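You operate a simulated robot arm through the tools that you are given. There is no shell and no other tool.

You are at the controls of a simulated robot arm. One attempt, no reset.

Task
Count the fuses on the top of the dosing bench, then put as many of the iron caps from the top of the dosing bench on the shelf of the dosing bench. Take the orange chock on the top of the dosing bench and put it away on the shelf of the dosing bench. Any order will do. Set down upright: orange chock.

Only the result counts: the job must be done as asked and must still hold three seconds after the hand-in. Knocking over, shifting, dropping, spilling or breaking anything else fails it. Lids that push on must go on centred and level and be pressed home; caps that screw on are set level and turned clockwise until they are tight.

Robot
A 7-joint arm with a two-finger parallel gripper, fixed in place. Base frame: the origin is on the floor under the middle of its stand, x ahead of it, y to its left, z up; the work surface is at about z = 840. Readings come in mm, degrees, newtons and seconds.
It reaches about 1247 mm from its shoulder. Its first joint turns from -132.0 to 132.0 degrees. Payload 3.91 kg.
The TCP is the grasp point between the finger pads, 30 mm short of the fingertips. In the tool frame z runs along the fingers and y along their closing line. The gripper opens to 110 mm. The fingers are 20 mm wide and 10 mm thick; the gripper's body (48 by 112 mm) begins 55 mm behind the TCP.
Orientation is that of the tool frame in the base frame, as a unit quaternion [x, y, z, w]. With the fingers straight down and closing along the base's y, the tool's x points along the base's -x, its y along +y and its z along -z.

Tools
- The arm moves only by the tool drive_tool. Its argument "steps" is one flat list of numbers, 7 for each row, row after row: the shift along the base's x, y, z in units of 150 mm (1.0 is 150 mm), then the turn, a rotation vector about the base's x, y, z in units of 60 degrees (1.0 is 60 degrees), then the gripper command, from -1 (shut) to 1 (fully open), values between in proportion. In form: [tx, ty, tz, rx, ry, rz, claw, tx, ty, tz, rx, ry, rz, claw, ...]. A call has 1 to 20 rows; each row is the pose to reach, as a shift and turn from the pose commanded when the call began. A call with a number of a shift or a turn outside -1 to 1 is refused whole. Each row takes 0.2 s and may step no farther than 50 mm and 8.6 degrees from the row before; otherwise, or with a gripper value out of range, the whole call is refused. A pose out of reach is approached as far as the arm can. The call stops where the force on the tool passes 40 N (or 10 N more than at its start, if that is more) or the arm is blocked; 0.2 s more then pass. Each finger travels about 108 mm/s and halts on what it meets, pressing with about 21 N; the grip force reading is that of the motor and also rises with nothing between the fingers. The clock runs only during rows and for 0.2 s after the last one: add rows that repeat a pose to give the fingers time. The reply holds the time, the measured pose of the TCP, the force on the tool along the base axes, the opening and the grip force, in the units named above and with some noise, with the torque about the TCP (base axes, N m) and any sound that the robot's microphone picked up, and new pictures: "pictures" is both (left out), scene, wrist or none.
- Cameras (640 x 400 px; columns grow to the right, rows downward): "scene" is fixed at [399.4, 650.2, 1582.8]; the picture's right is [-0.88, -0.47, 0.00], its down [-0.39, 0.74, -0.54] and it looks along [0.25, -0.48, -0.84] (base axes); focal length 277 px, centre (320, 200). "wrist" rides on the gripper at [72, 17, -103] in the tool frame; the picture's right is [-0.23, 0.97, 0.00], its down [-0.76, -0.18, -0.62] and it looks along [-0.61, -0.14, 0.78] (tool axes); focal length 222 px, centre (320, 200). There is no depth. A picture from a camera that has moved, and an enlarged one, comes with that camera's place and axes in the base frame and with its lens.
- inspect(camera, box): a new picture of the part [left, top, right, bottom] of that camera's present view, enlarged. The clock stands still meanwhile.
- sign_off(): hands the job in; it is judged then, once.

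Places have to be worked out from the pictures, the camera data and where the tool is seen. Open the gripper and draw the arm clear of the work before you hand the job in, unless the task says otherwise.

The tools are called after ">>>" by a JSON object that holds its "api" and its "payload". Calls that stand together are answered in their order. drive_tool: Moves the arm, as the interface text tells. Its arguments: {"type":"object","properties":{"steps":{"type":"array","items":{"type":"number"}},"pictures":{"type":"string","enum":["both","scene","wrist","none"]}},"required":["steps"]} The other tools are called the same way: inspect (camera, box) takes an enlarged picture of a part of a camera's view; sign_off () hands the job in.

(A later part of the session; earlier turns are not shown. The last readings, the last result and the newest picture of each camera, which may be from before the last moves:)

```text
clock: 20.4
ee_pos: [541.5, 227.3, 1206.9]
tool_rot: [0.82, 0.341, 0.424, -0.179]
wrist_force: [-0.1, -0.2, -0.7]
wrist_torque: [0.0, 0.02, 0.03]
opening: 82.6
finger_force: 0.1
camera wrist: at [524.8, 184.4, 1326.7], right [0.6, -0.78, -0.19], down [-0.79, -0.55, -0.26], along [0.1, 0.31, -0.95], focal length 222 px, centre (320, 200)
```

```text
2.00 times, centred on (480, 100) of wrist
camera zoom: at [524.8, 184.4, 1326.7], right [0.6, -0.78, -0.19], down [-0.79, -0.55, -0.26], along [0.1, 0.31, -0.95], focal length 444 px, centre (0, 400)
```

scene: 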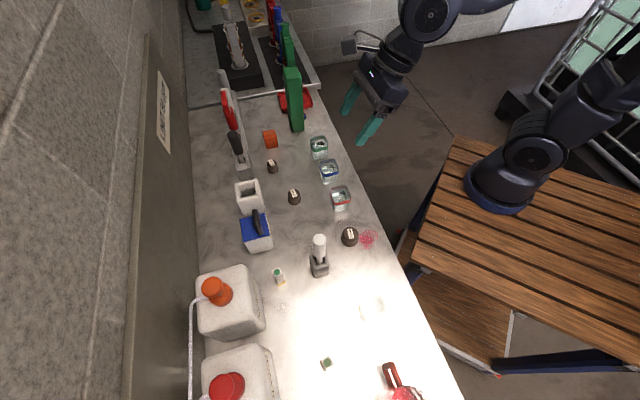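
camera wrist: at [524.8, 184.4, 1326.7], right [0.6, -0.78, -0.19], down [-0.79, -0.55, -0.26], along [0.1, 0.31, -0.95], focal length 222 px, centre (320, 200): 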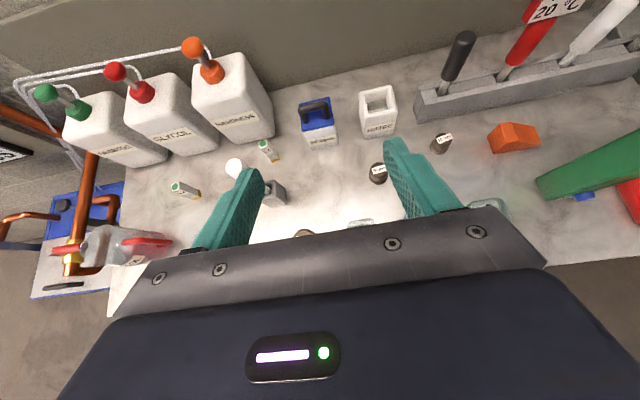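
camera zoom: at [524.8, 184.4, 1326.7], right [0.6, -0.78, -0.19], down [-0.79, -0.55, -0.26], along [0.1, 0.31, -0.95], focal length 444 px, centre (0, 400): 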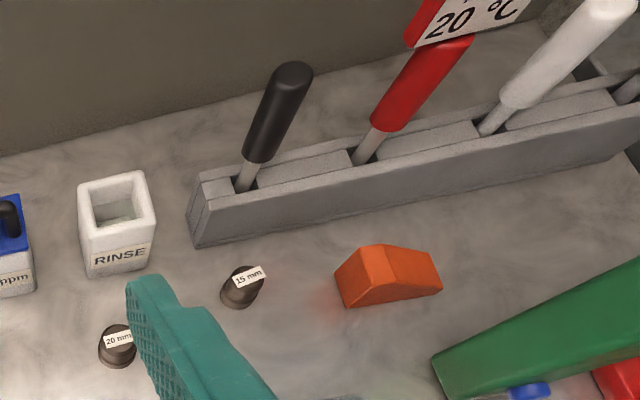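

Only two fuses (5 A, 10 A) are found on the top. Let me zoom on the chock and caps for geometry.

>>> {"api": "inspect", "payload": {"camera": "wrist", "box": [420, 100, 580, 200]}}

>>> {"api": "inspect", "payload": {"camera": "scene", "box": [240, 110, 320, 160]}}

>>> {"api": "inspect", "payload": {"camera": "scene", "box": [250, 150, 314, 214]}}

>>> {"api": "inspect", "payload": {"camera": "scene", "box": [310, 210, 390, 260]}}

```text
4.00 times, centred on (500, 150) of wrist
camera zoom: at [524.8, 184.4, 1326.7], right [0.6, -0.78, -0.19], down [-0.79, -0.55, -0.26], along [0.1, 0.31, -0.95], focal length 888 px, centre (-400, 400)
```

zoom: 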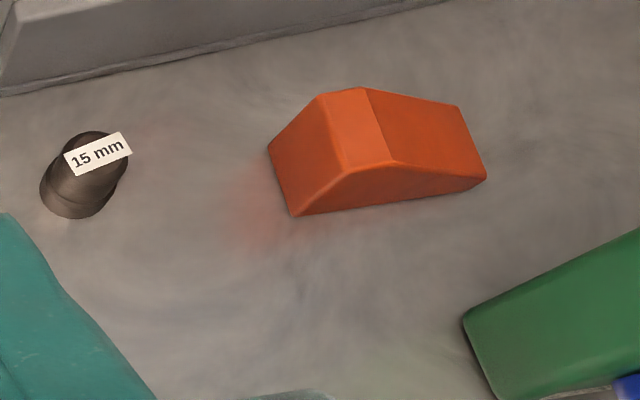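

```text
8.00 times, centred on (280, 135) of scene
camera zoom: at [399.4, 650.2, 1582.8], right [-0.88, -0.47, 0.0], down [-0.39, 0.74, -0.54], along [0.25, -0.48, -0.84], focal length 2217 px, centre (640, 720)
```

zoom: 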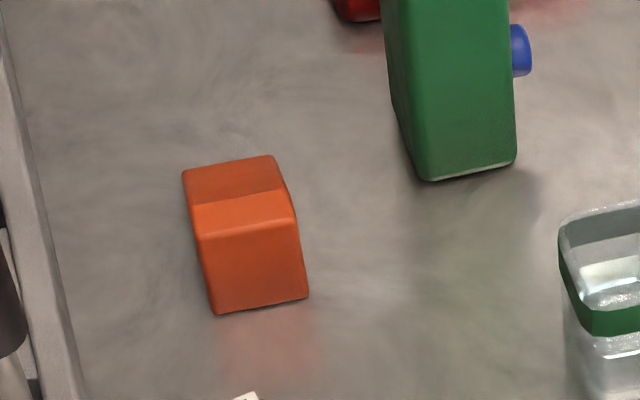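

```text
6.25 times, centred on (282, 182) of scene
camera zoom: at [399.4, 650.2, 1582.8], right [-0.88, -0.47, 0.0], down [-0.39, 0.74, -0.54], along [0.25, -0.48, -0.84], focal length 1732 px, centre (558, 312)
```

zoom: 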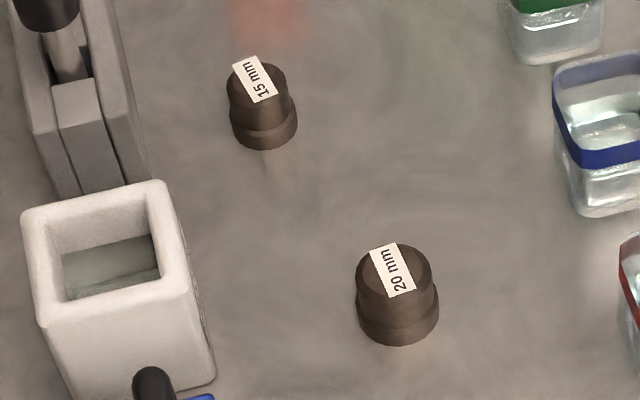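

```text
8.00 times, centred on (350, 235) of scene
camera zoom: at [399.4, 650.2, 1582.8], right [-0.88, -0.47, 0.0], down [-0.39, 0.74, -0.54], along [0.25, -0.48, -0.84], focal length 2217 px, centre (80, -80)
```

zoom: 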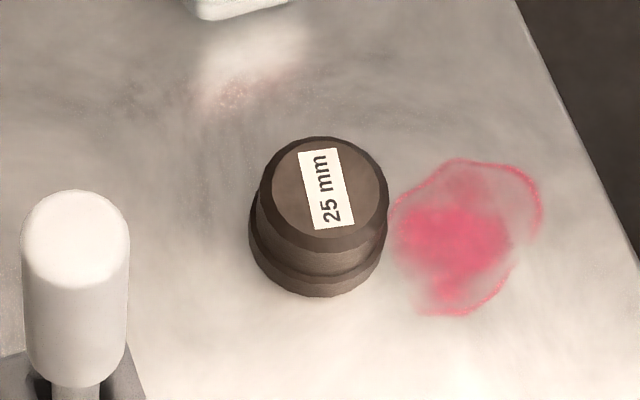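

Geometry is clear: chock ≈88×40×45 mm with its long axis along the bench (s≈543–631, n≈679–718); 15 mm cap near (823,196), 20 mm cap near (695,270). Two fuses → two caps. I'll move to a 35° tilted pre-grasp above the 15 mm cap.

>>> {"api": "drive_tool", "payload": {"steps": [0.175, -0.083, -0.175, -0.058, 0.058, 0, 0.3, 0.35, -0.165, -0.35, -0.116, 0.116, 0, 0.3, 0.525, -0.25, -0.525, -0.174, 0.174, 0, 0.3, 0.7, -0.33, -0.7, -0.232, 0.232, 0, 0.3], "pictures": "none"}}

>>> {"api": "drive_tool", "payload": {"steps": [0.175, -0.083, -0.175, 0, 0, 0, 0.3, 0.35, -0.165, -0.35, 0, 0, 0, 0.3, 0.525, -0.25, -0.525, 0, 0, 0, 0.3, 0.705, -0.34, -0.69, 0, 0, 0, 0.3, 0.705, -0.34, -0.69, 0, 0, 0, 0.3], "pictures": "both"}}

```text
clock: 21.4
ee_pos: [646.8, 174.5, 1105.0]
tool_rot: [0.878, 0.363, 0.289, -0.12]
wrist_force: [-1.1, -0.2, 0.6]
wrist_torque: [-0.03, 0.02, 0.0]
opening: 71.0
finger_force: 0.1
```

```text
clock: 22.6
ee_pos: [752.6, 124.3, 1000.7]
tool_rot: [0.877, 0.364, 0.288, -0.121]
wrist_force: [0.3, -0.1, 0.6]
wrist_torque: [-0.04, 0.02, -0.02]
opening: 71.7
finger_force: 0.1
camera wrist: at [762.7, 109.2, 1127.6], right [0.56, -0.82, -0.14], down [-0.82, -0.57, 0.05], along [-0.12, 0.09, -0.99], focal length 222 px, centre (320, 200)
```

scene: 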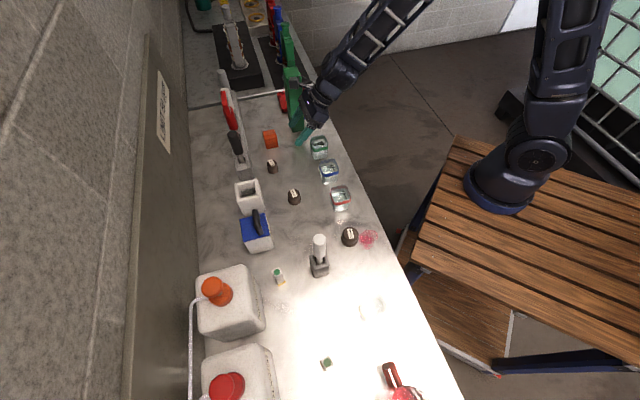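
wrist: 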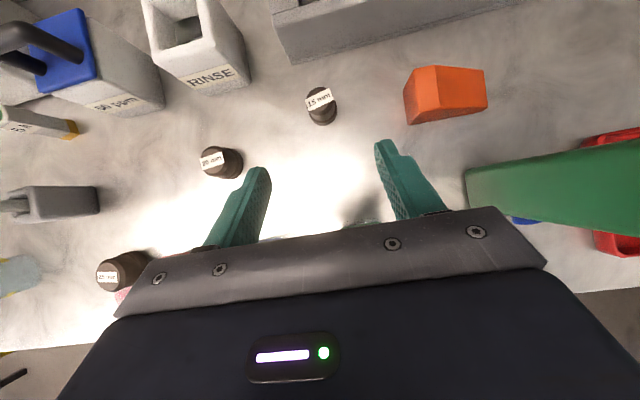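

>>> {"api": "inspect", "payload": {"camera": "wrist", "box": [272, 70, 368, 130]}}

>>> {"api": "inspect", "payload": {"camera": "wrist", "box": [180, 120, 276, 200]}}

>>> {"api": "inspect", "payload": {"camera": "wrist", "box": [240, 0, 560, 200]}}

```text
6.67 times, centred on (320, 100) of wrist
camera zoom: at [762.7, 109.2, 1127.6], right [0.56, -0.82, -0.14], down [-0.82, -0.57, 0.05], along [-0.12, 0.09, -0.99], focal length 1481 px, centre (320, 867)
```

zoom: 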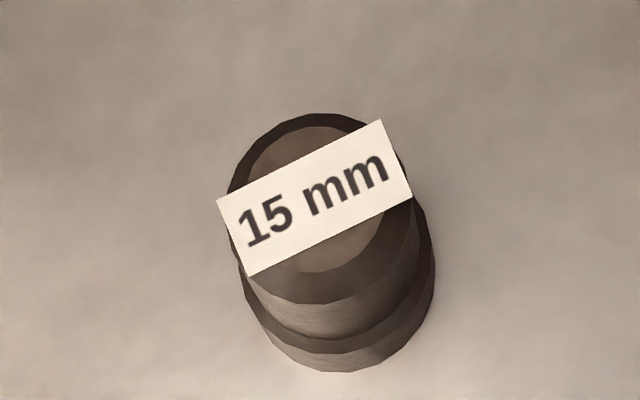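

```text
5.00 times, centred on (228, 160) of wrist
camera zoom: at [762.7, 109.2, 1127.6], right [0.56, -0.82, -0.14], down [-0.82, -0.57, 0.05], along [-0.12, 0.09, -0.99], focal length 1111 px, centre (780, 400)
```

zoom: 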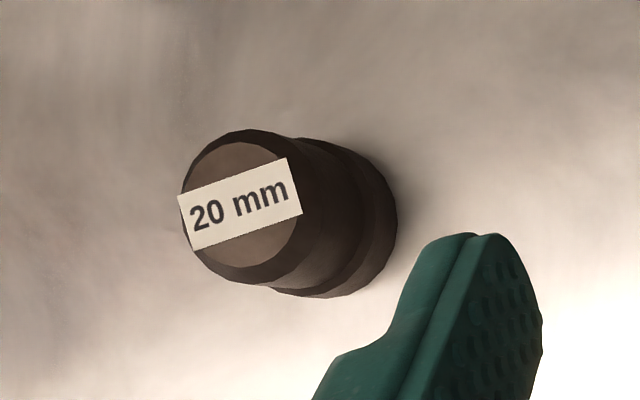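

```text
2.00 times, centred on (400, 100) of wrist
camera zoom: at [762.7, 109.2, 1127.6], right [0.56, -0.82, -0.14], down [-0.82, -0.57, 0.05], along [-0.12, 0.09, -0.99], focal length 444 px, centre (160, 400)
```

zoom: 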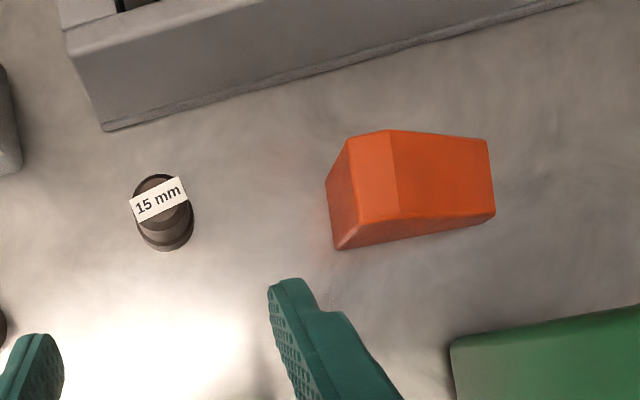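

The 15 mm cap sits at about (822,192), ≈38 mm tall with a 36 mm lower band and 31 mm upper body. I'll approach along the tool axis most of the way and check alignment.

>>> {"api": "drive_tool", "payload": {"steps": [0.09, 0.09, -0.16, 0, 0, 0, 0.3, 0.18, 0.175, -0.32, 0, 0, 0, 0.3, 0.28, 0.27, -0.49, 0, 0, 0, 0.3, 0.28, 0.27, -0.49, 0, 0, 0, 0.3], "pictures": "both"}}

```text
clock: 23.6
ee_pos: [794.6, 164.5, 925.8]
tool_rot: [0.877, 0.364, 0.289, -0.122]
wrist_force: [-1.2, -0.6, 0.4]
wrist_torque: [-0.01, 0.0, -0.01]
opening: 71.7
finger_force: 0.1
camera wrist: at [805.3, 150.1, 1052.2], right [0.56, -0.82, -0.14], down [-0.82, -0.57, 0.05], along [-0.12, 0.09, -0.99], focal length 222 px, centre (320, 200)
```

scene: 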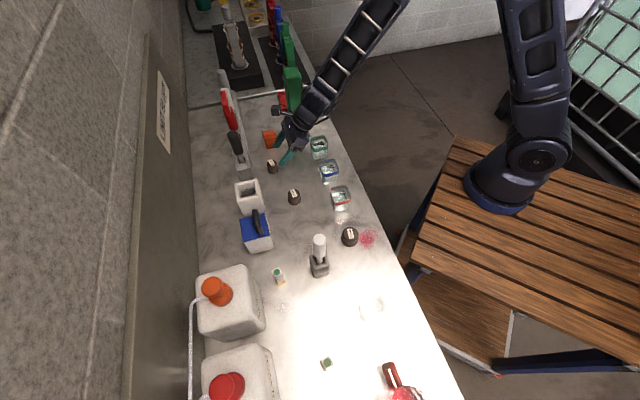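
wrist: 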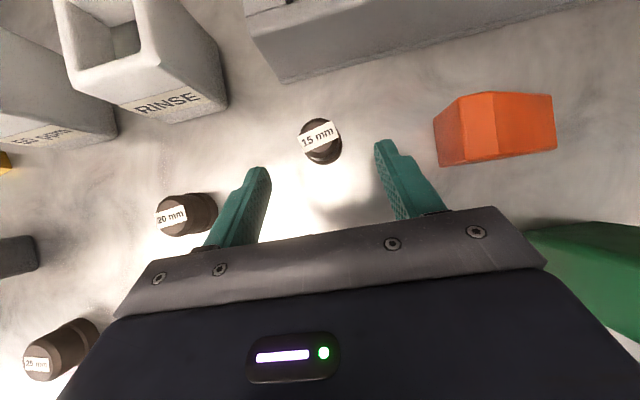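

Aligned: cap centre re-measured at about (823,191). Final approach and close on the cap's upper body.

>>> {"api": "drive_tool", "payload": {"steps": [0.05, 0.045, -0.08, 0, 0, 0, 0.3, 0.1, 0.09, -0.16, 0, 0, 0, 0.3, 0.137, 0.127, -0.225, 0, 0, 0, 0.3, 0.137, 0.127, -0.225, 0, 0, 0, 0.3], "pictures": "both"}}

```text
clock: 24.6
ee_pos: [815.8, 184.2, 891.6]
tool_rot: [0.878, 0.363, 0.289, -0.12]
wrist_force: [-0.5, 0.1, -0.5]
wrist_torque: [0.03, -0.05, -0.04]
opening: 71.5
finger_force: 0.1
camera wrist: at [826.6, 170.5, 1017.9], right [0.56, -0.82, -0.14], down [-0.82, -0.57, 0.05], along [-0.12, 0.09, -0.99], focal length 222 px, centre (320, 200)
```

scene: 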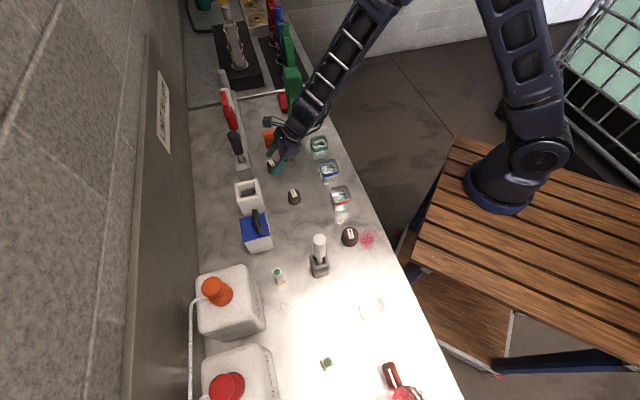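
wrist: 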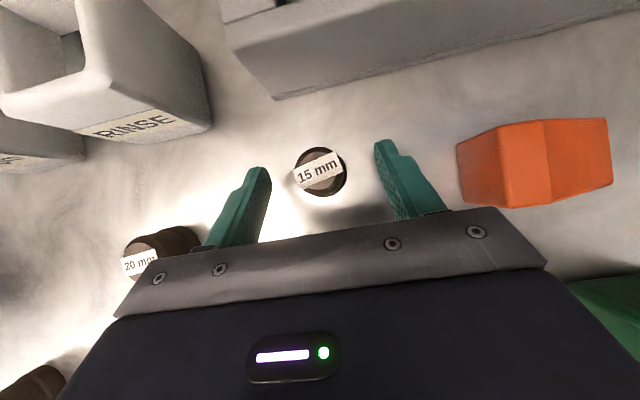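

Cap is centred between the fingertips. Close the gripper.

>>> {"api": "drive_tool", "payload": {"steps": [0, 0, 0, 0, 0, 0, -0.2, 0, 0, 0, 0, 0, 0, -0.6, 0, 0, 0, 0, 0, 0, -1, 0, 0, 0, 0, 0, 0, -1, 0, 0, 0, 0, 0, 0, -1], "pictures": "wrist"}}

```text
clock: 25.8
ee_pos: [815.5, 186.3, 891.5]
tool_rot: [0.878, 0.363, 0.288, -0.121]
wrist_force: [-0.5, 0.6, 2.9]
wrist_torque: [0.04, -0.05, 0.03]
opening: 34.0
finger_force: 21.3
camera wrist: at [826.4, 170.4, 1018.1], right [0.56, -0.82, -0.14], down [-0.82, -0.57, 0.05], along [-0.12, 0.09, -0.99], focal length 222 px, centre (320, 200)
```

wrist: 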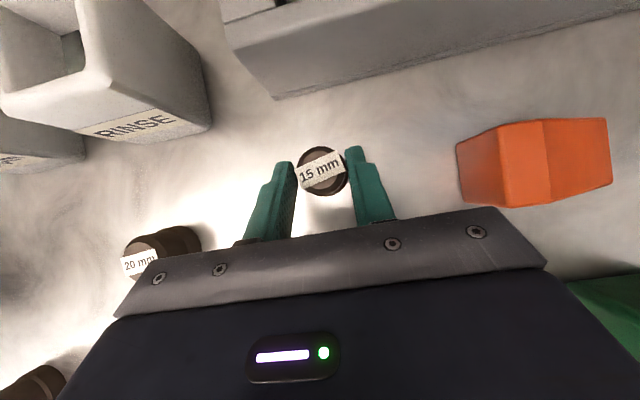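

Gripped at 34 mm. Lift gently and check the hold.

>>> {"api": "drive_tool", "payload": {"steps": [0, 0, 0.05, 0, 0, 0, -1, 0, 0, 0.12, 0, 0, 0, -1, 0, 0, 0.25, 0, 0, 0, -1, 0, 0, 0.45, 0, 0, 0, -1, 0, 0, 0.7, 0, 0, 0, -1, 0, 0, 0.7, 0, 0, 0, -1], "pictures": "both"}}

```text
clock: 27.2
ee_pos: [813.8, 183.9, 996.4]
tool_rot: [0.878, 0.363, 0.288, -0.121]
wrist_force: [-0.4, 0.3, -0.4]
wrist_torque: [0.01, -0.01, -0.03]
opening: 0.0
finger_force: 21.0
camera wrist: at [823.2, 169.4, 1122.6], right [0.56, -0.82, -0.14], down [-0.82, -0.57, 0.05], along [-0.12, 0.08, -0.99], focal length 222 px, centre (320, 200)
```

scene: 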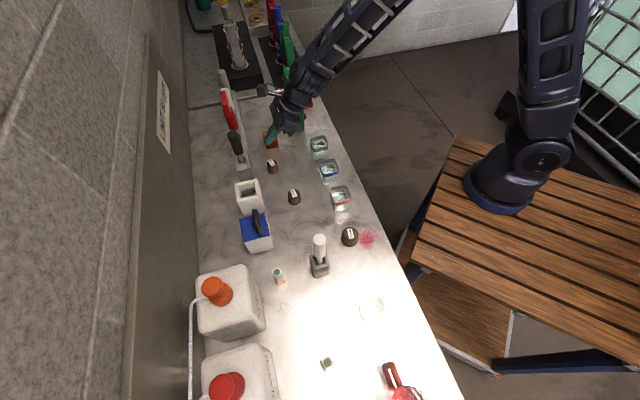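
wrist: 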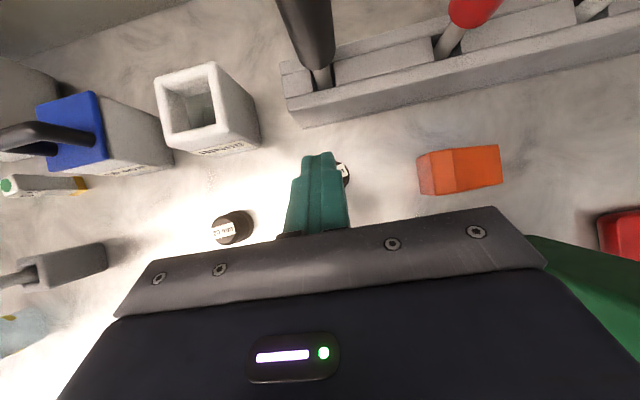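

The cap slipped out (upper body is tapered), staying on the bench. Check its state closely.

>>> {"api": "inspect", "payload": {"camera": "scene", "box": [256, 150, 288, 182]}}

>>> {"api": "inspect", "payload": {"camera": "scene", "box": [334, 220, 366, 252]}}

>>> {"api": "drive_tool", "payload": {"steps": [-0.1, -0.1, 0.06, 0, 0, 0, 0.3, -0.2, -0.2, 0.06, 0, 0, 0, 0.3, -0.3, -0.3, 0.06, 0, 0, 0, 0.3, -0.3, -0.3, 0.06, 0, 0, 0, 0.3], "pictures": "wrist"}}

```text
12.50 times, centred on (272, 166) of scene
camera zoom: at [399.4, 650.2, 1582.8], right [-0.88, -0.47, 0.0], down [-0.39, 0.74, -0.54], along [0.25, -0.48, -0.84], focal length 3464 px, centre (920, 625)
```

zoom: 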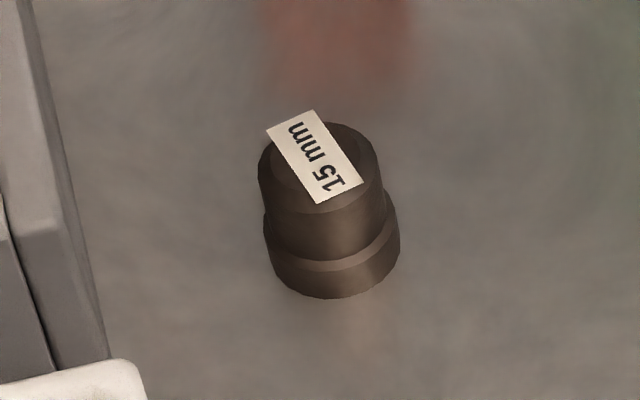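

```text
12.50 times, centred on (350, 236) of scene
camera zoom: at [399.4, 650.2, 1582.8], right [-0.88, -0.47, 0.0], down [-0.39, 0.74, -0.54], along [0.25, -0.48, -0.84], focal length 3464 px, centre (-55, -250)
```

zoom: 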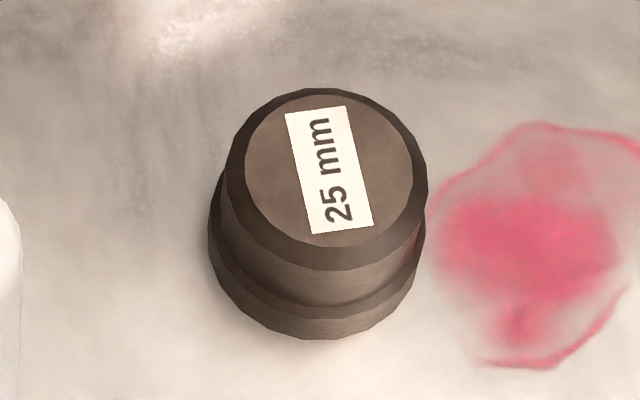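

```text
clock: 28.2
ee_pos: [771.2, 141.5, 1005.5]
tool_rot: [0.878, 0.364, 0.287, -0.121]
wrist_force: [-0.2, 0.6, -0.5]
wrist_torque: [0.01, -0.03, 0.01]
opening: 71.5
finger_force: 0.0
camera wrist: at [780.8, 126.0, 1132.5], right [0.56, -0.82, -0.14], down [-0.82, -0.57, 0.05], along [-0.12, 0.09, -0.99], focal length 222 px, centre (320, 200)
```

wrist: 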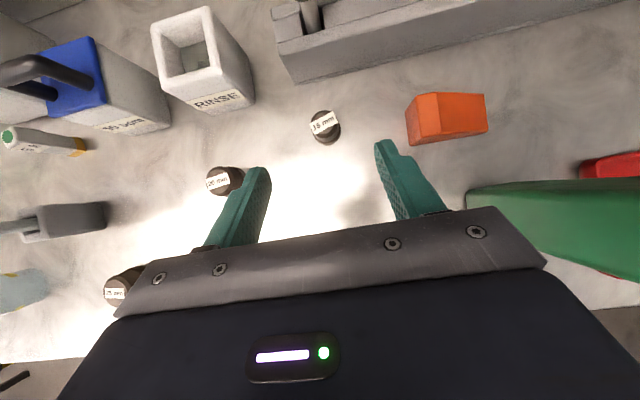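

Cap is still upright. I'll re-measure it and this time grip the cylindrical lower band with a 30° tilt, fingertips close to the surface.

>>> {"api": "inspect", "payload": {"camera": "wrist", "box": [272, 90, 368, 150]}}

>>> {"api": "inspect", "payload": {"camera": "wrist", "box": [180, 120, 460, 260]}}

```text
6.67 times, centred on (320, 120) of wrist
camera zoom: at [780.8, 126.0, 1132.5], right [0.56, -0.82, -0.14], down [-0.82, -0.57, 0.05], along [-0.12, 0.09, -0.99], focal length 1481 px, centre (320, 733)
```

zoom: 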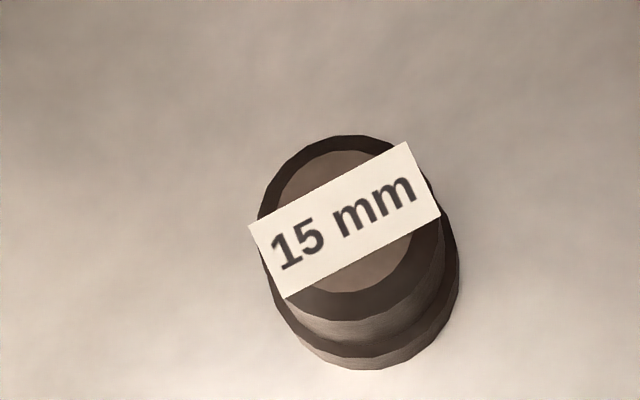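

```text
2.29 times, centred on (320, 190) of wrist
camera zoom: at [780.8, 126.0, 1132.5], right [0.56, -0.82, -0.14], down [-0.82, -0.57, 0.05], along [-0.12, 0.09, -0.99], focal length 508 px, centre (320, 223)
```

zoom: 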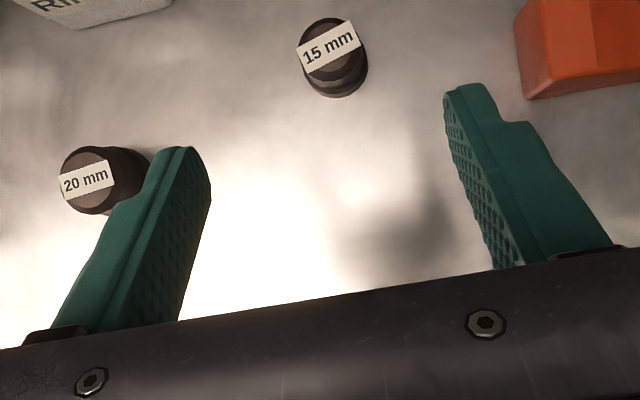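

>>> {"api": "drive_tool", "payload": {"steps": [0.05, 0.05, -0.16, -0.019, 0.019, 0, 0.3, 0.1, 0.1, -0.32, -0.038, 0.038, 0, 0.3, 0.15, 0.15, -0.48, -0.057, 0.057, 0, 0.3, 0.207, 0.199, -0.65, -0.0754, 0.0754, 0, 0.3, 0.207, 0.199, -0.65, -0.0754, 0.0754, 0, 0.3], "pictures": "wrist"}}

```text
clock: 29.4
ee_pos: [801.3, 169.2, 907.7]
tool_rot: [0.893, 0.369, 0.239, -0.1]
wrist_force: [0.3, 0.0, 0.4]
wrist_torque: [0.0, -0.01, 0.02]
opening: 71.5
finger_force: 0.1
camera wrist: at [821.9, 164.9, 1033.8], right [0.55, -0.83, -0.12], down [-0.81, -0.56, 0.16], along [-0.2, 0.01, -0.98], focal length 222 px, centre (320, 200)
```

wrist: 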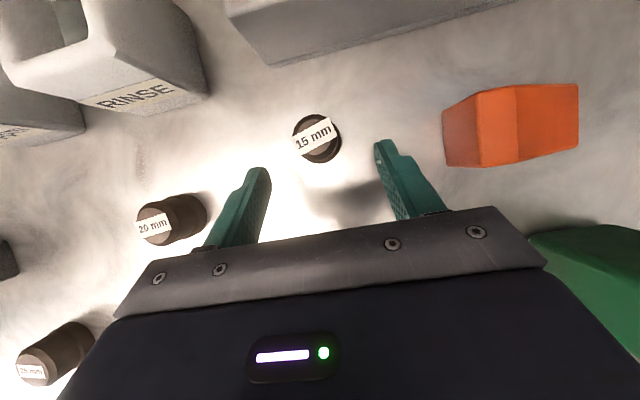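

>>> {"api": "drive_tool", "payload": {"steps": [0.034, 0.036, -0.076, 0, 0, 0, 0.3, 0.067, 0.072, -0.152, 0, 0, 0, 0.3, 0.085, 0.09, -0.19, 0, 0, 0, 0.3, 0.101, 0.109, -0.225, 0, 0, 0, 0.3, 0.101, 0.109, -0.225, 0, 0, 0, 0.3], "pictures": "wrist"}}

```text
clock: 30.6
ee_pos: [817.0, 186.6, 873.9]
tool_rot: [0.893, 0.369, 0.239, -0.1]
wrist_force: [-0.3, 0.4, -0.3]
wrist_torque: [0.0, 0.01, -0.01]
opening: 71.3
finger_force: 0.1
camera wrist: at [837.2, 182.1, 999.9], right [0.55, -0.83, -0.12], down [-0.81, -0.56, 0.16], along [-0.2, 0.01, -0.98], focal length 222 px, centre (320, 200)
```

wrist: 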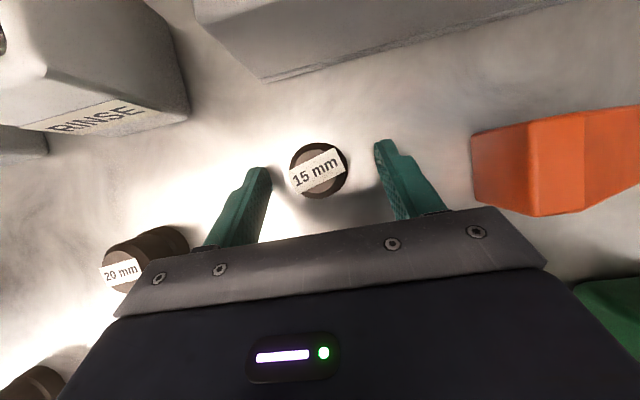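

No contact yet; ease down a couple of mm more while watching force.

>>> {"api": "drive_tool", "payload": {"steps": [0, 0, -0.013, 0, 0, 0, 0.3, 0, 0, -0.02, 0, 0, 0, 0.3, 0, 0, -0.02, 0, 0, 0, 0.3], "pictures": "none"}}

```text
clock: 31.4
ee_pos: [815.7, 187.9, 872.0]
tool_rot: [0.893, 0.369, 0.239, -0.1]
wrist_force: [-0.6, 0.2, -0.7]
wrist_torque: [0.02, 0.0, -0.04]
opening: 71.5
finger_force: 0.1
```

Still free. Close the gripper on the band now.

>>> {"api": "drive_tool", "payload": {"steps": [0, 0, 0, 0, 0, 0, -0.2, 0, 0, 0, 0, 0, 0, -0.6, 0, 0, 0, 0, 0, 0, -1, 0, 0, 0, 0, 0, 0, -1, 0, 0, 0, 0, 0, 0, -1, 0, 0, 0, 0, 0, 0, -1], "pictures": "wrist"}}

```text
clock: 32.8
ee_pos: [816.8, 187.7, 871.5]
tool_rot: [0.893, 0.369, 0.238, -0.1]
wrist_force: [0.6, 0.4, 0.5]
wrist_torque: [-0.02, -0.01, -0.01]
opening: 34.3
finger_force: 21.5
camera wrist: at [836.3, 182.8, 997.4], right [0.55, -0.83, -0.12], down [-0.81, -0.56, 0.16], along [-0.2, 0.01, -0.98], focal length 222 px, centre (320, 200)
```

wrist: 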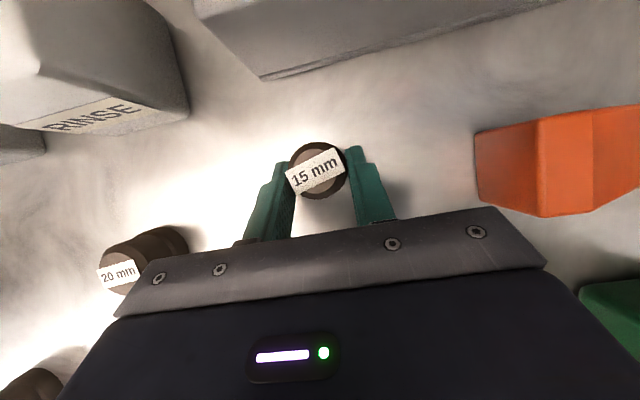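

Gripped at 34.3 mm. Lift very slowly and check that it stays.

>>> {"api": "drive_tool", "payload": {"steps": [0, 0, 0.01, 0, 0, 0, -1, 0, 0, 0.025, 0, 0, 0, -1, 0, 0, 0.045, 0, 0, 0, -1, 0, 0, 0.07, 0, 0, 0, -1, 0, 0, 0.1, 0, 0, 0, -1, 0, 0, 0.1, 0, 0, 0, -1], "pictures": "both"}}

```text
clock: 34.2
ee_pos: [816.0, 188.0, 886.2]
tool_rot: [0.893, 0.369, 0.238, -0.1]
wrist_force: [-0.8, 0.8, -1.9]
wrist_torque: [-0.01, -0.04, -0.01]
opening: 34.3
finger_force: 21.0
camera wrist: at [835.9, 183.8, 1011.2], right [0.55, -0.83, -0.12], down [-0.81, -0.56, 0.16], along [-0.2, 0.01, -0.98], focal length 222 px, centre (320, 200)
```

scene: 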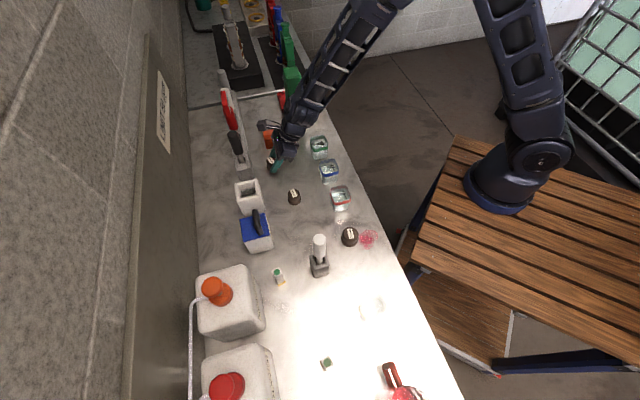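
wrist: 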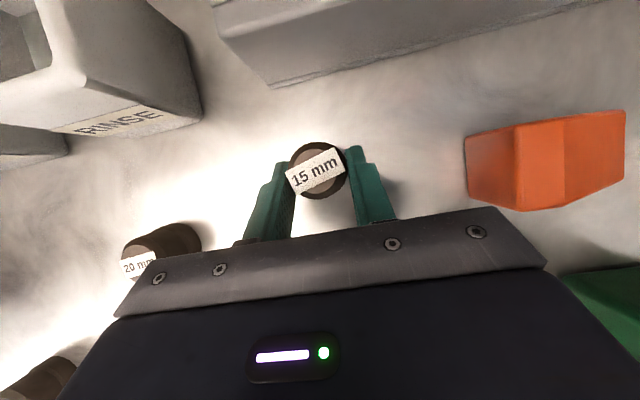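

The cap is held (weight ≈1.9 N seen). Lift higher, then retract over the beakers toward the front.

>>> {"api": "drive_tool", "payload": {"steps": [0, 0, 0.1, 0, 0, 0, -1, 0, 0, 0.25, 0, 0, 0, -1, 0, 0, 0.42, 0, 0, 0, -1, 0, 0, 0.6, 0, 0, 0, -1, 0, 0, 0.75, 0, 0, 0, -1, 0, 0, 0.83, 0, 0, 0, -1], "pictures": "none"}}

>>> {"api": "drive_tool", "payload": {"steps": [-0.06, -0.06, 0, 0, 0, 0, -1, -0.16, -0.16, 0, 0, 0, 0, -1, -0.28, -0.28, 0, 0, 0, 0, -1, -0.42, -0.42, 0, 0, 0, 0, -1, -0.56, -0.56, 0, 0, 0, 0, -1, -0.7, -0.7, 0, 0, 0, 0, -1, -0.82, -0.82, 0, 0, 0, 0, -1, -0.9, -0.9, 0, 0, 0, 0, -1], "pictures": "wrist"}}

```text
clock: 35.6
ee_pos: [815.7, 189.1, 1011.5]
tool_rot: [0.893, 0.369, 0.239, -0.101]
wrist_force: [0.4, 0.4, -0.6]
wrist_torque: [0.0, -0.02, 0.03]
opening: 34.5
finger_force: 20.8
```

```text
clock: 37.4
ee_pos: [679.8, 51.9, 1013.0]
tool_rot: [0.893, 0.369, 0.238, -0.1]
wrist_force: [-0.1, -0.4, -1.6]
wrist_torque: [-0.01, -0.03, 0.01]
opening: 34.4
finger_force: 21.0
camera wrist: at [699.4, 47.1, 1137.9], right [0.55, -0.83, -0.12], down [-0.81, -0.56, 0.16], along [-0.2, 0.01, -0.98], focal length 222 px, centre (320, 200)
```

wrist: 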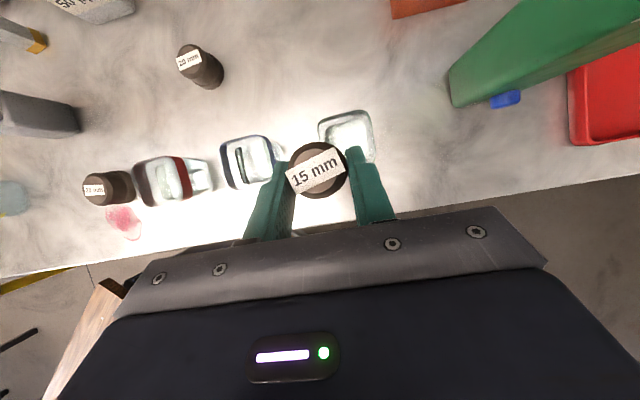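

>>> {"api": "drive_tool", "payload": {"steps": [-0.1, -0.1, 0, 0, 0, 0, -1, -0.24, -0.24, 0, 0, 0, 0, -1, -0.4, -0.4, 0, 0, 0, 0, -1, -0.55, -0.57, 0, 0, 0, 0, -1, -0.62, -0.74, 0, 0, 0, 0, -1, -0.6, -0.87, 0, 0, 0, 0, -1, -0.5, -1, 0, 0, 0, 0, -1, -0.5, -1, 0, 0, 0, 0, -1], "pictures": "none"}}

>>> {"api": "drive_tool", "payload": {"steps": [0.06, -0.06, 0, 0, 0, 0, -1, 0.16, -0.16, 0, 0, 0, 0, -1, 0.28, -0.28, 0, 0, 0, 0, -1, 0.4, -0.42, 0, 0, 0, 0, -1, 0.45, -0.55, 0, 0, 0, 0, -1, 0.45, -0.65, 0, 0, 0, 0, -1], "pictures": "both"}}

```text
clock: 39.2
ee_pos: [606.8, -98.2, 1010.9]
tool_rot: [0.892, 0.37, 0.238, -0.101]
wrist_force: [-0.5, -0.8, -0.5]
wrist_torque: [-0.02, 0.02, 0.0]
opening: 34.2
finger_force: 20.9
```

```text
clock: 40.6
ee_pos: [675.0, -194.7, 1013.0]
tool_rot: [0.892, 0.37, 0.239, -0.1]
wrist_force: [-0.7, 0.4, -2.0]
wrist_torque: [0.0, -0.02, 0.03]
opening: 34.4
finger_force: 21.0
camera wrist: at [696.0, -199.6, 1138.9], right [0.55, -0.83, -0.12], down [-0.81, -0.56, 0.16], along [-0.2, 0.01, -0.98], focal length 222 px, centre (320, 200)
```

scene: 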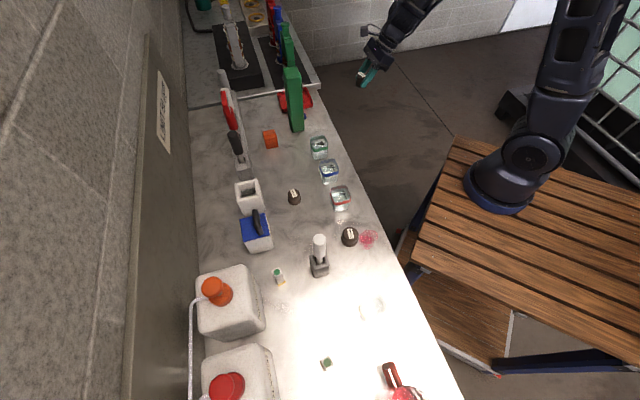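
wrist: 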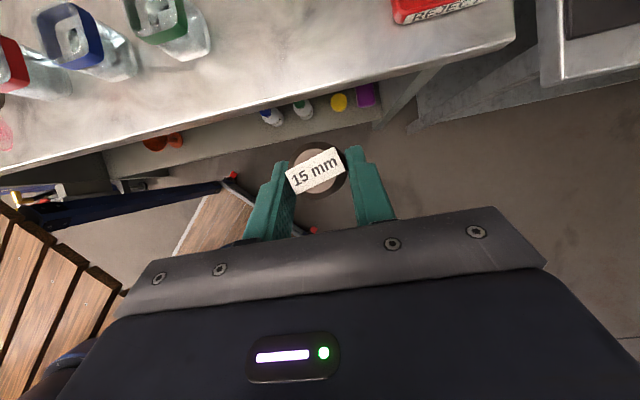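

Now descend in front of the bench (about 85 mm clear of the edge).

>>> {"api": "drive_tool", "payload": {"steps": [0, 0, -0.1, 0, 0, 0, -1, 0, 0, -0.28, 0, 0, 0, -1, 0, 0, -0.48, 0, 0, 0, -1, 0, 0, -0.68, 0, 0, 0, -1, 0, 0, -0.86, 0, 0, 0, -1, 0, 0, -1, 0, 0, 0, -1], "pictures": "none"}}

>>> {"api": "drive_tool", "payload": {"steps": [0, 0, -0.14, 0, 0, 0, -1, 0, 0, -0.32, 0, 0, 0, -1, 0, 0, -0.5, 0, 0, 0, -1, 0, 0, -0.68, 0, 0, 0, -1, 0, 0, -0.86, 0, 0, 0, -1, 0, 0, -1, 0, 0, 0, -1], "pictures": "none"}}

>>> {"api": "drive_tool", "payload": {"steps": [0, 0, -0.14, 0, 0, 0, -1, 0, 0, -0.32, 0, 0, 0, -1, 0, 0, -0.5, 0, 0, 0, -1, 0, 0, -0.68, 0, 0, 0, -1, 0, 0, -0.86, 0, 0, 0, -1, 0, 0, -1, 0, 0, 0, -1], "pictures": "both"}}

```text
clock: 42.0
ee_pos: [674.5, -197.9, 859.4]
tool_rot: [0.893, 0.368, 0.239, -0.099]
wrist_force: [-0.4, 0.6, -0.9]
wrist_torque: [0.02, -0.03, -0.01]
opening: 34.1
finger_force: 20.8
```

```text
clock: 43.4
ee_pos: [671.7, -195.7, 709.6]
tool_rot: [0.893, 0.369, 0.238, -0.1]
wrist_force: [0.5, 0.1, 0.1]
wrist_torque: [-0.02, 0.04, 0.01]
opening: 34.7
finger_force: 20.8
```

```text
clock: 44.8
ee_pos: [674.4, -195.1, 560.8]
tool_rot: [0.893, 0.368, 0.24, -0.1]
wrist_force: [-1.4, 0.3, -1.3]
wrist_torque: [-0.03, 0.02, 0.03]
opening: 34.4
finger_force: 21.2
camera wrist: at [694.2, -201.2, 686.9], right [0.55, -0.83, -0.12], down [-0.81, -0.56, 0.16], along [-0.2, 0.01, -0.98], focal length 222 px, centre (320, 200)
```

scene: 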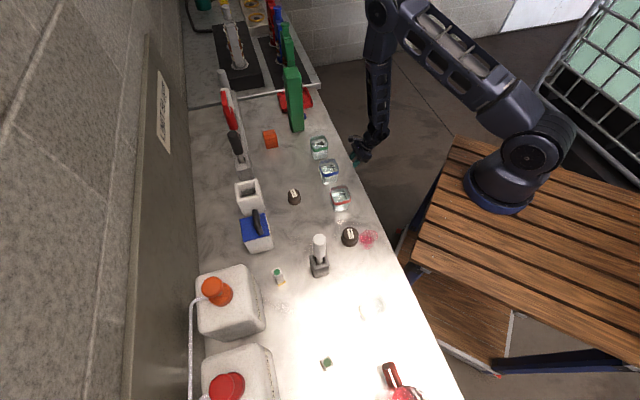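
wrist: 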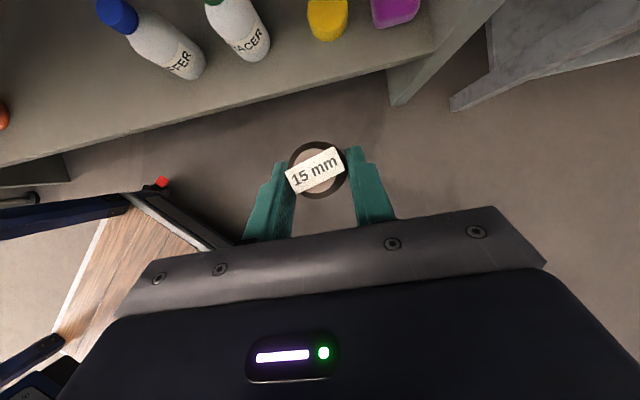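

>>> {"api": "inspect", "payload": {"camera": "wrist", "box": [0, 0, 320, 200]}}

>>> {"api": "inspect", "payload": {"camera": "wrist", "box": [280, 0, 520, 150]}}

```text
2.00 times, centred on (160, 100) of wrist
camera zoom: at [694.2, -201.2, 686.9], right [0.55, -0.83, -0.12], down [-0.81, -0.56, 0.16], along [-0.2, 0.01, -0.98], focal length 444 px, centre (640, 400)
```

zoom: 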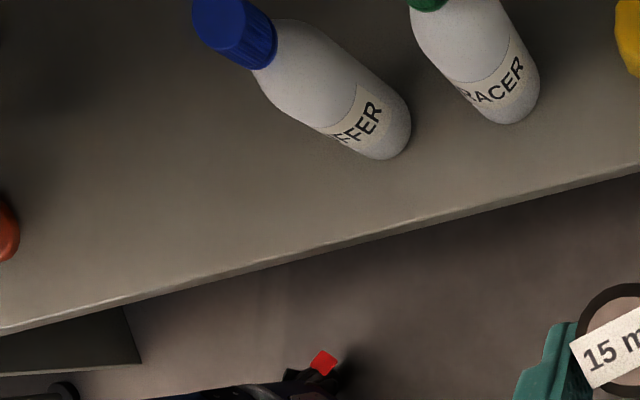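

```text
2.67 times, centred on (400, 75) of wrist
camera zoom: at [694.2, -201.2, 686.9], right [0.55, -0.83, -0.12], down [-0.81, -0.56, 0.16], along [-0.2, 0.01, -0.98], focal length 592 px, centre (107, 533)
```

zoom: 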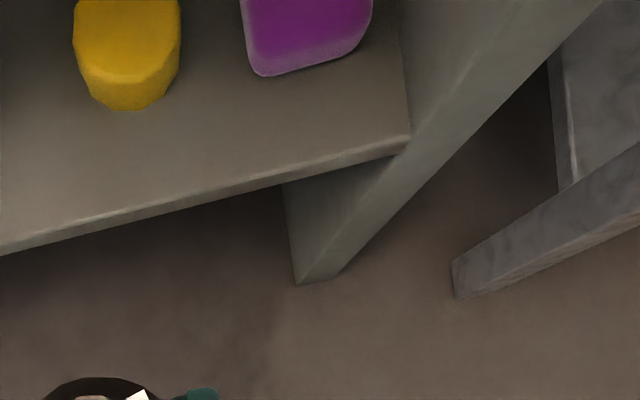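

Shelf top looks to be at z≈317 with front edge n≈480–485. I'll traverse left along the front of the shelf to s≈300 while staying in front of it.

>>> {"api": "drive_tool", "payload": {"steps": [-0.06, 0.11, -0.05, 0, 0, 0, -1, -0.15, 0.27, -0.12, 0, 0, 0, -1, -0.25, 0.45, -0.2, 0, 0, 0, -1, -0.35, 0.63, -0.29, 0, 0, 0, -1, -0.45, 0.82, -0.37, 0, 0, 0, -1, -0.527, 0.957, -0.435, 0, 0, 0, -1, -0.527, 0.957, -0.435, 0, 0, 0, -1], "pictures": "both"}}

```text
clock: 46.4
ee_pos: [594.6, -51.5, 492.8]
tool_rot: [0.893, 0.37, 0.238, -0.1]
wrist_force: [0.2, 0.2, -1.1]
wrist_torque: [-0.04, 0.01, -0.02]
opening: 34.4
finger_force: 21.1
camera wrist: at [615.0, -56.2, 619.8], right [0.55, -0.83, -0.12], down [-0.81, -0.56, 0.16], along [-0.2, 0.01, -0.98], focal length 222 px, centre (320, 200)
```

scene: 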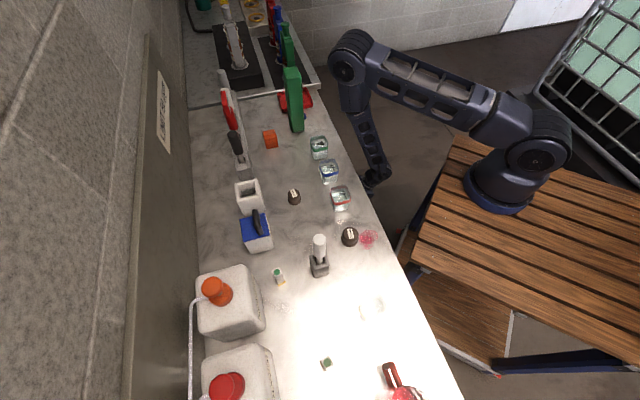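
wrist: 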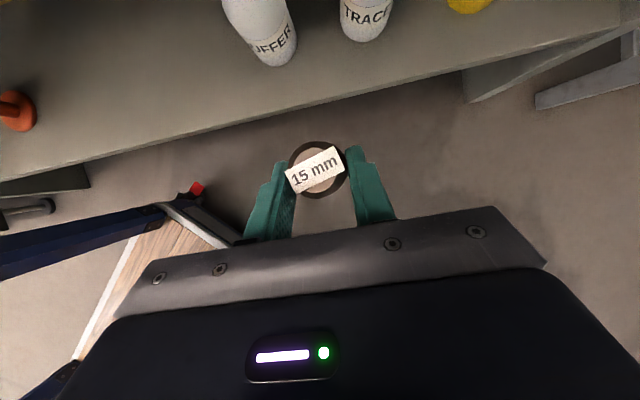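

I'll check forearm clearance from the bench edge and beakers in the scene view.

>>> {"api": "inspect", "payload": {"camera": "scene", "box": [300, 20, 460, 220]}}

```text
2.00 times, centred on (380, 120) of scene
camera zoom: at [399.4, 650.2, 1582.8], right [-0.88, -0.47, 0.0], down [-0.39, 0.74, -0.54], along [0.25, -0.48, -0.84], focal length 554 px, centre (200, 360)
```

zoom: 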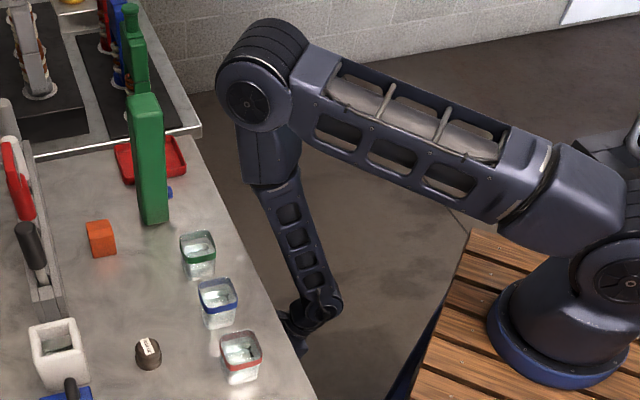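

Working out the arm geometry: at small s the elbow would swing over the bench, so the shelf's right part (s≈700) is the safe place to set things. I'll move back right along the front of the shelf.

>>> {"api": "drive_tool", "payload": {"steps": [0.08, -0.075, 0, 0, 0, 0, -1, 0.2, -0.19, 0, 0, 0, 0, -1, 0.34, -0.325, 0, 0, 0, 0, -1, 0.48, -0.46, 0, 0, 0, 0, -1, 0.57, -0.545, 0, 0, 0, 0, -1, 0.625, -0.597, 0, 0, 0, 0, -1], "pictures": "none"}}

>>> {"api": "drive_tool", "payload": {"steps": [0.08, -0.075, -0.02, 0, 0, 0, -1, 0.2, -0.19, -0.06, 0, 0, 0, -1, 0.34, -0.325, -0.12, 0, 0, 0, -1, 0.48, -0.46, -0.2, 0, 0, 0, -1, 0.57, -0.545, -0.28, 0, 0, 0, -1, 0.625, -0.597, -0.35, 0, 0, 0, -1, 0.625, -0.597, -0.35, 0, 0, 0, -1], "pictures": "both"}}

```text
clock: 47.8
ee_pos: [688.7, -139.5, 497.8]
tool_rot: [0.892, 0.37, 0.239, -0.101]
wrist_force: [-0.8, 0.5, -0.7]
wrist_torque: [-0.01, -0.01, 0.01]
opening: 34.4
finger_force: 20.7
```

```text
clock: 49.4
ee_pos: [779.9, -230.3, 442.1]
tool_rot: [0.893, 0.369, 0.239, -0.1]
wrist_force: [-0.1, 0.1, -0.9]
wrist_torque: [-0.01, 0.01, 0.0]
opening: 34.3
finger_force: 21.0
camera wrist: at [801.8, -235.0, 568.8], right [0.55, -0.83, -0.12], down [-0.81, -0.56, 0.16], along [-0.2, 0.01, -0.98], focal length 222 px, centre (320, 200)
```

scene: 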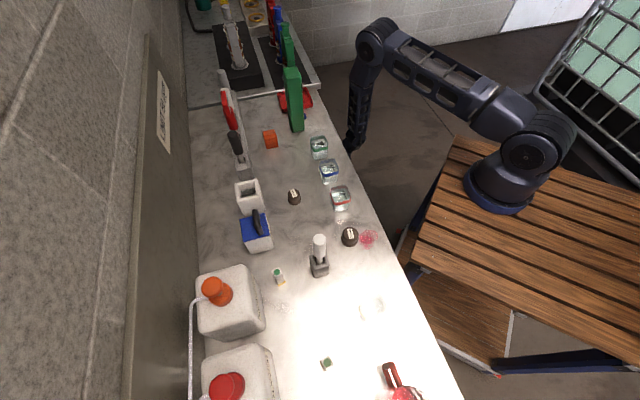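
wrist: 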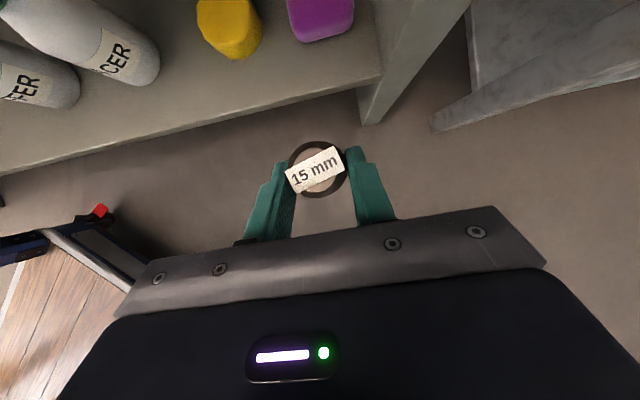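

>>> {"api": "inspect", "payload": {"camera": "wrist", "box": [180, 0, 420, 150]}}

>>> {"api": "inspect", "payload": {"camera": "wrist", "box": [0, 0, 240, 150]}}

>>> {"api": "inspect", "payload": {"camera": "scene", "box": [310, 10, 430, 170]}}

```text
2.67 times, centred on (300, 75) of wrist
camera zoom: at [801.8, -235.0, 568.8], right [0.55, -0.83, -0.12], down [-0.81, -0.56, 0.16], along [-0.2, 0.01, -0.98], focal length 592 px, centre (373, 533)
```

zoom: 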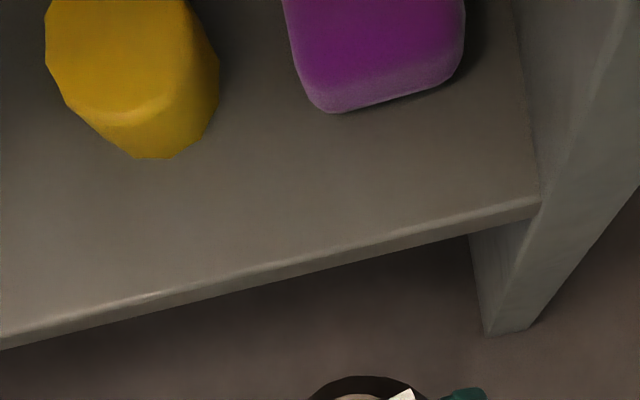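

```text
2.67 times, centred on (120, 75) of wrist
camera zoom: at [801.8, -235.0, 568.8], right [0.55, -0.83, -0.12], down [-0.81, -0.56, 0.16], along [-0.2, 0.01, -0.98], focal length 592 px, centre (853, 533)
```

zoom: 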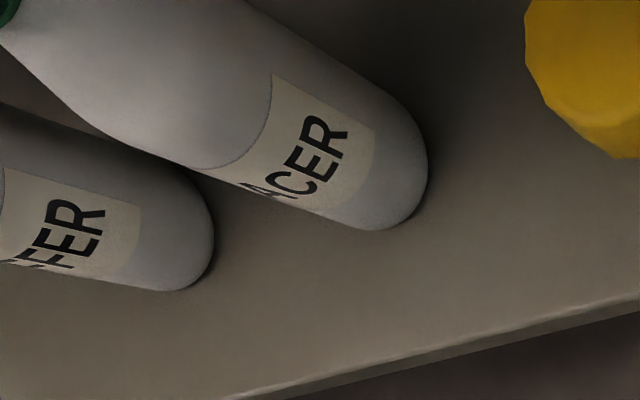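

```text
2.50 times, centred on (370, 90) of scene
camera zoom: at [399.4, 650.2, 1582.8], right [-0.88, -0.47, 0.0], down [-0.39, 0.74, -0.54], along [0.25, -0.48, -0.84], focal length 693 px, centre (195, 475)
```

zoom: 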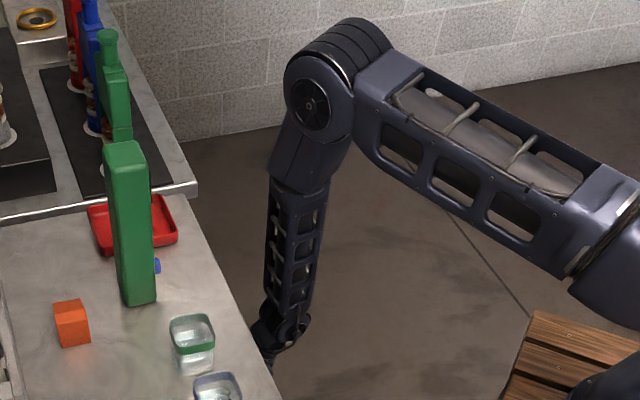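

Strip in front of the existing items spans n≈483–535; I'll set this cap at n≈507, s≈714. Move in above the shelf.

>>> {"api": "drive_tool", "payload": {"steps": [0.08, 0.08, -0.1, 0, 0, 0, -1, 0.18, 0.18, -0.2, 0, 0, 0, -1, 0.28, 0.28, -0.3, 0, 0, 0, -1, 0.38, 0.38, -0.36, 0, 0, 0, -1, 0.46, 0.463, -0.38, 0, 0, 0, -1, 0.521, 0.525, -0.38, 0, 0, 0, -1, 0.521, 0.525, -0.38, 0, 0, 0, -1], "pictures": "both"}}

>>> {"api": "inspect", "payload": {"camera": "scene", "box": [310, 10, 430, 170]}}

>>> {"api": "inspect", "payload": {"camera": "wrist", "box": [160, 60, 480, 260]}}

```text
clock: 51.0
ee_pos: [861.2, -149.3, 386.5]
tool_rot: [0.892, 0.37, 0.238, -0.101]
wrist_force: [0.1, 0.8, -1.2]
wrist_torque: [-0.04, 0.02, 0.0]
opening: 34.4
finger_force: 21.4
camera wrist: at [881.1, -154.5, 512.2], right [0.55, -0.83, -0.12], down [-0.81, -0.56, 0.16], along [-0.2, 0.01, -0.98], focal length 222 px, centre (320, 200)
```

scene: 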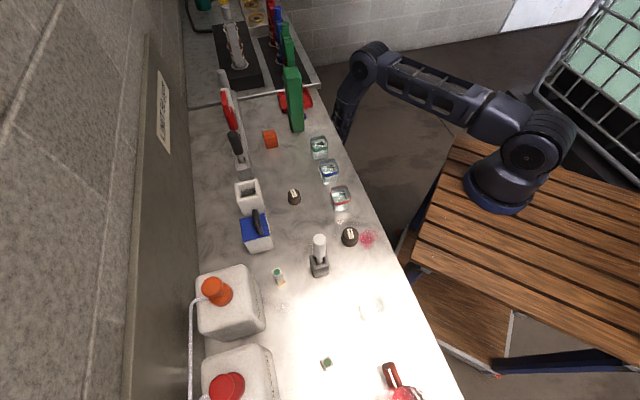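
wrist: 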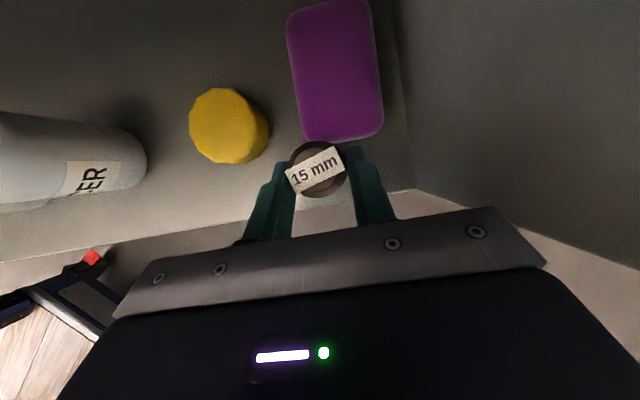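

```text
2.50 times, centred on (370, 90) of scene
camera zoom: at [399.4, 650.2, 1582.8], right [-0.88, -0.47, 0.0], down [-0.39, 0.74, -0.54], along [0.25, -0.48, -0.84], focal length 693 px, centre (195, 475)
```

zoom: 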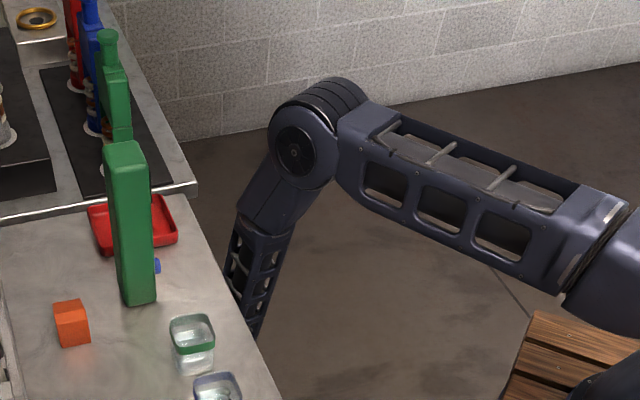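

```text
2.00 times, centred on (320, 160) of wrist
camera zoom: at [881.1, -154.5, 512.2], right [0.55, -0.83, -0.12], down [-0.81, -0.56, 0.16], along [-0.2, 0.01, -0.98], focal length 444 px, centre (320, 280)
```

zoom: 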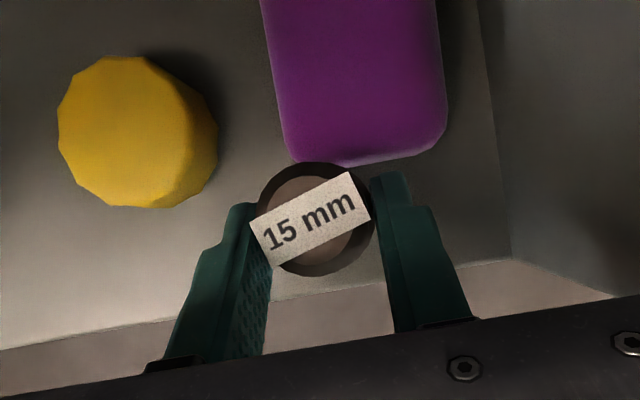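

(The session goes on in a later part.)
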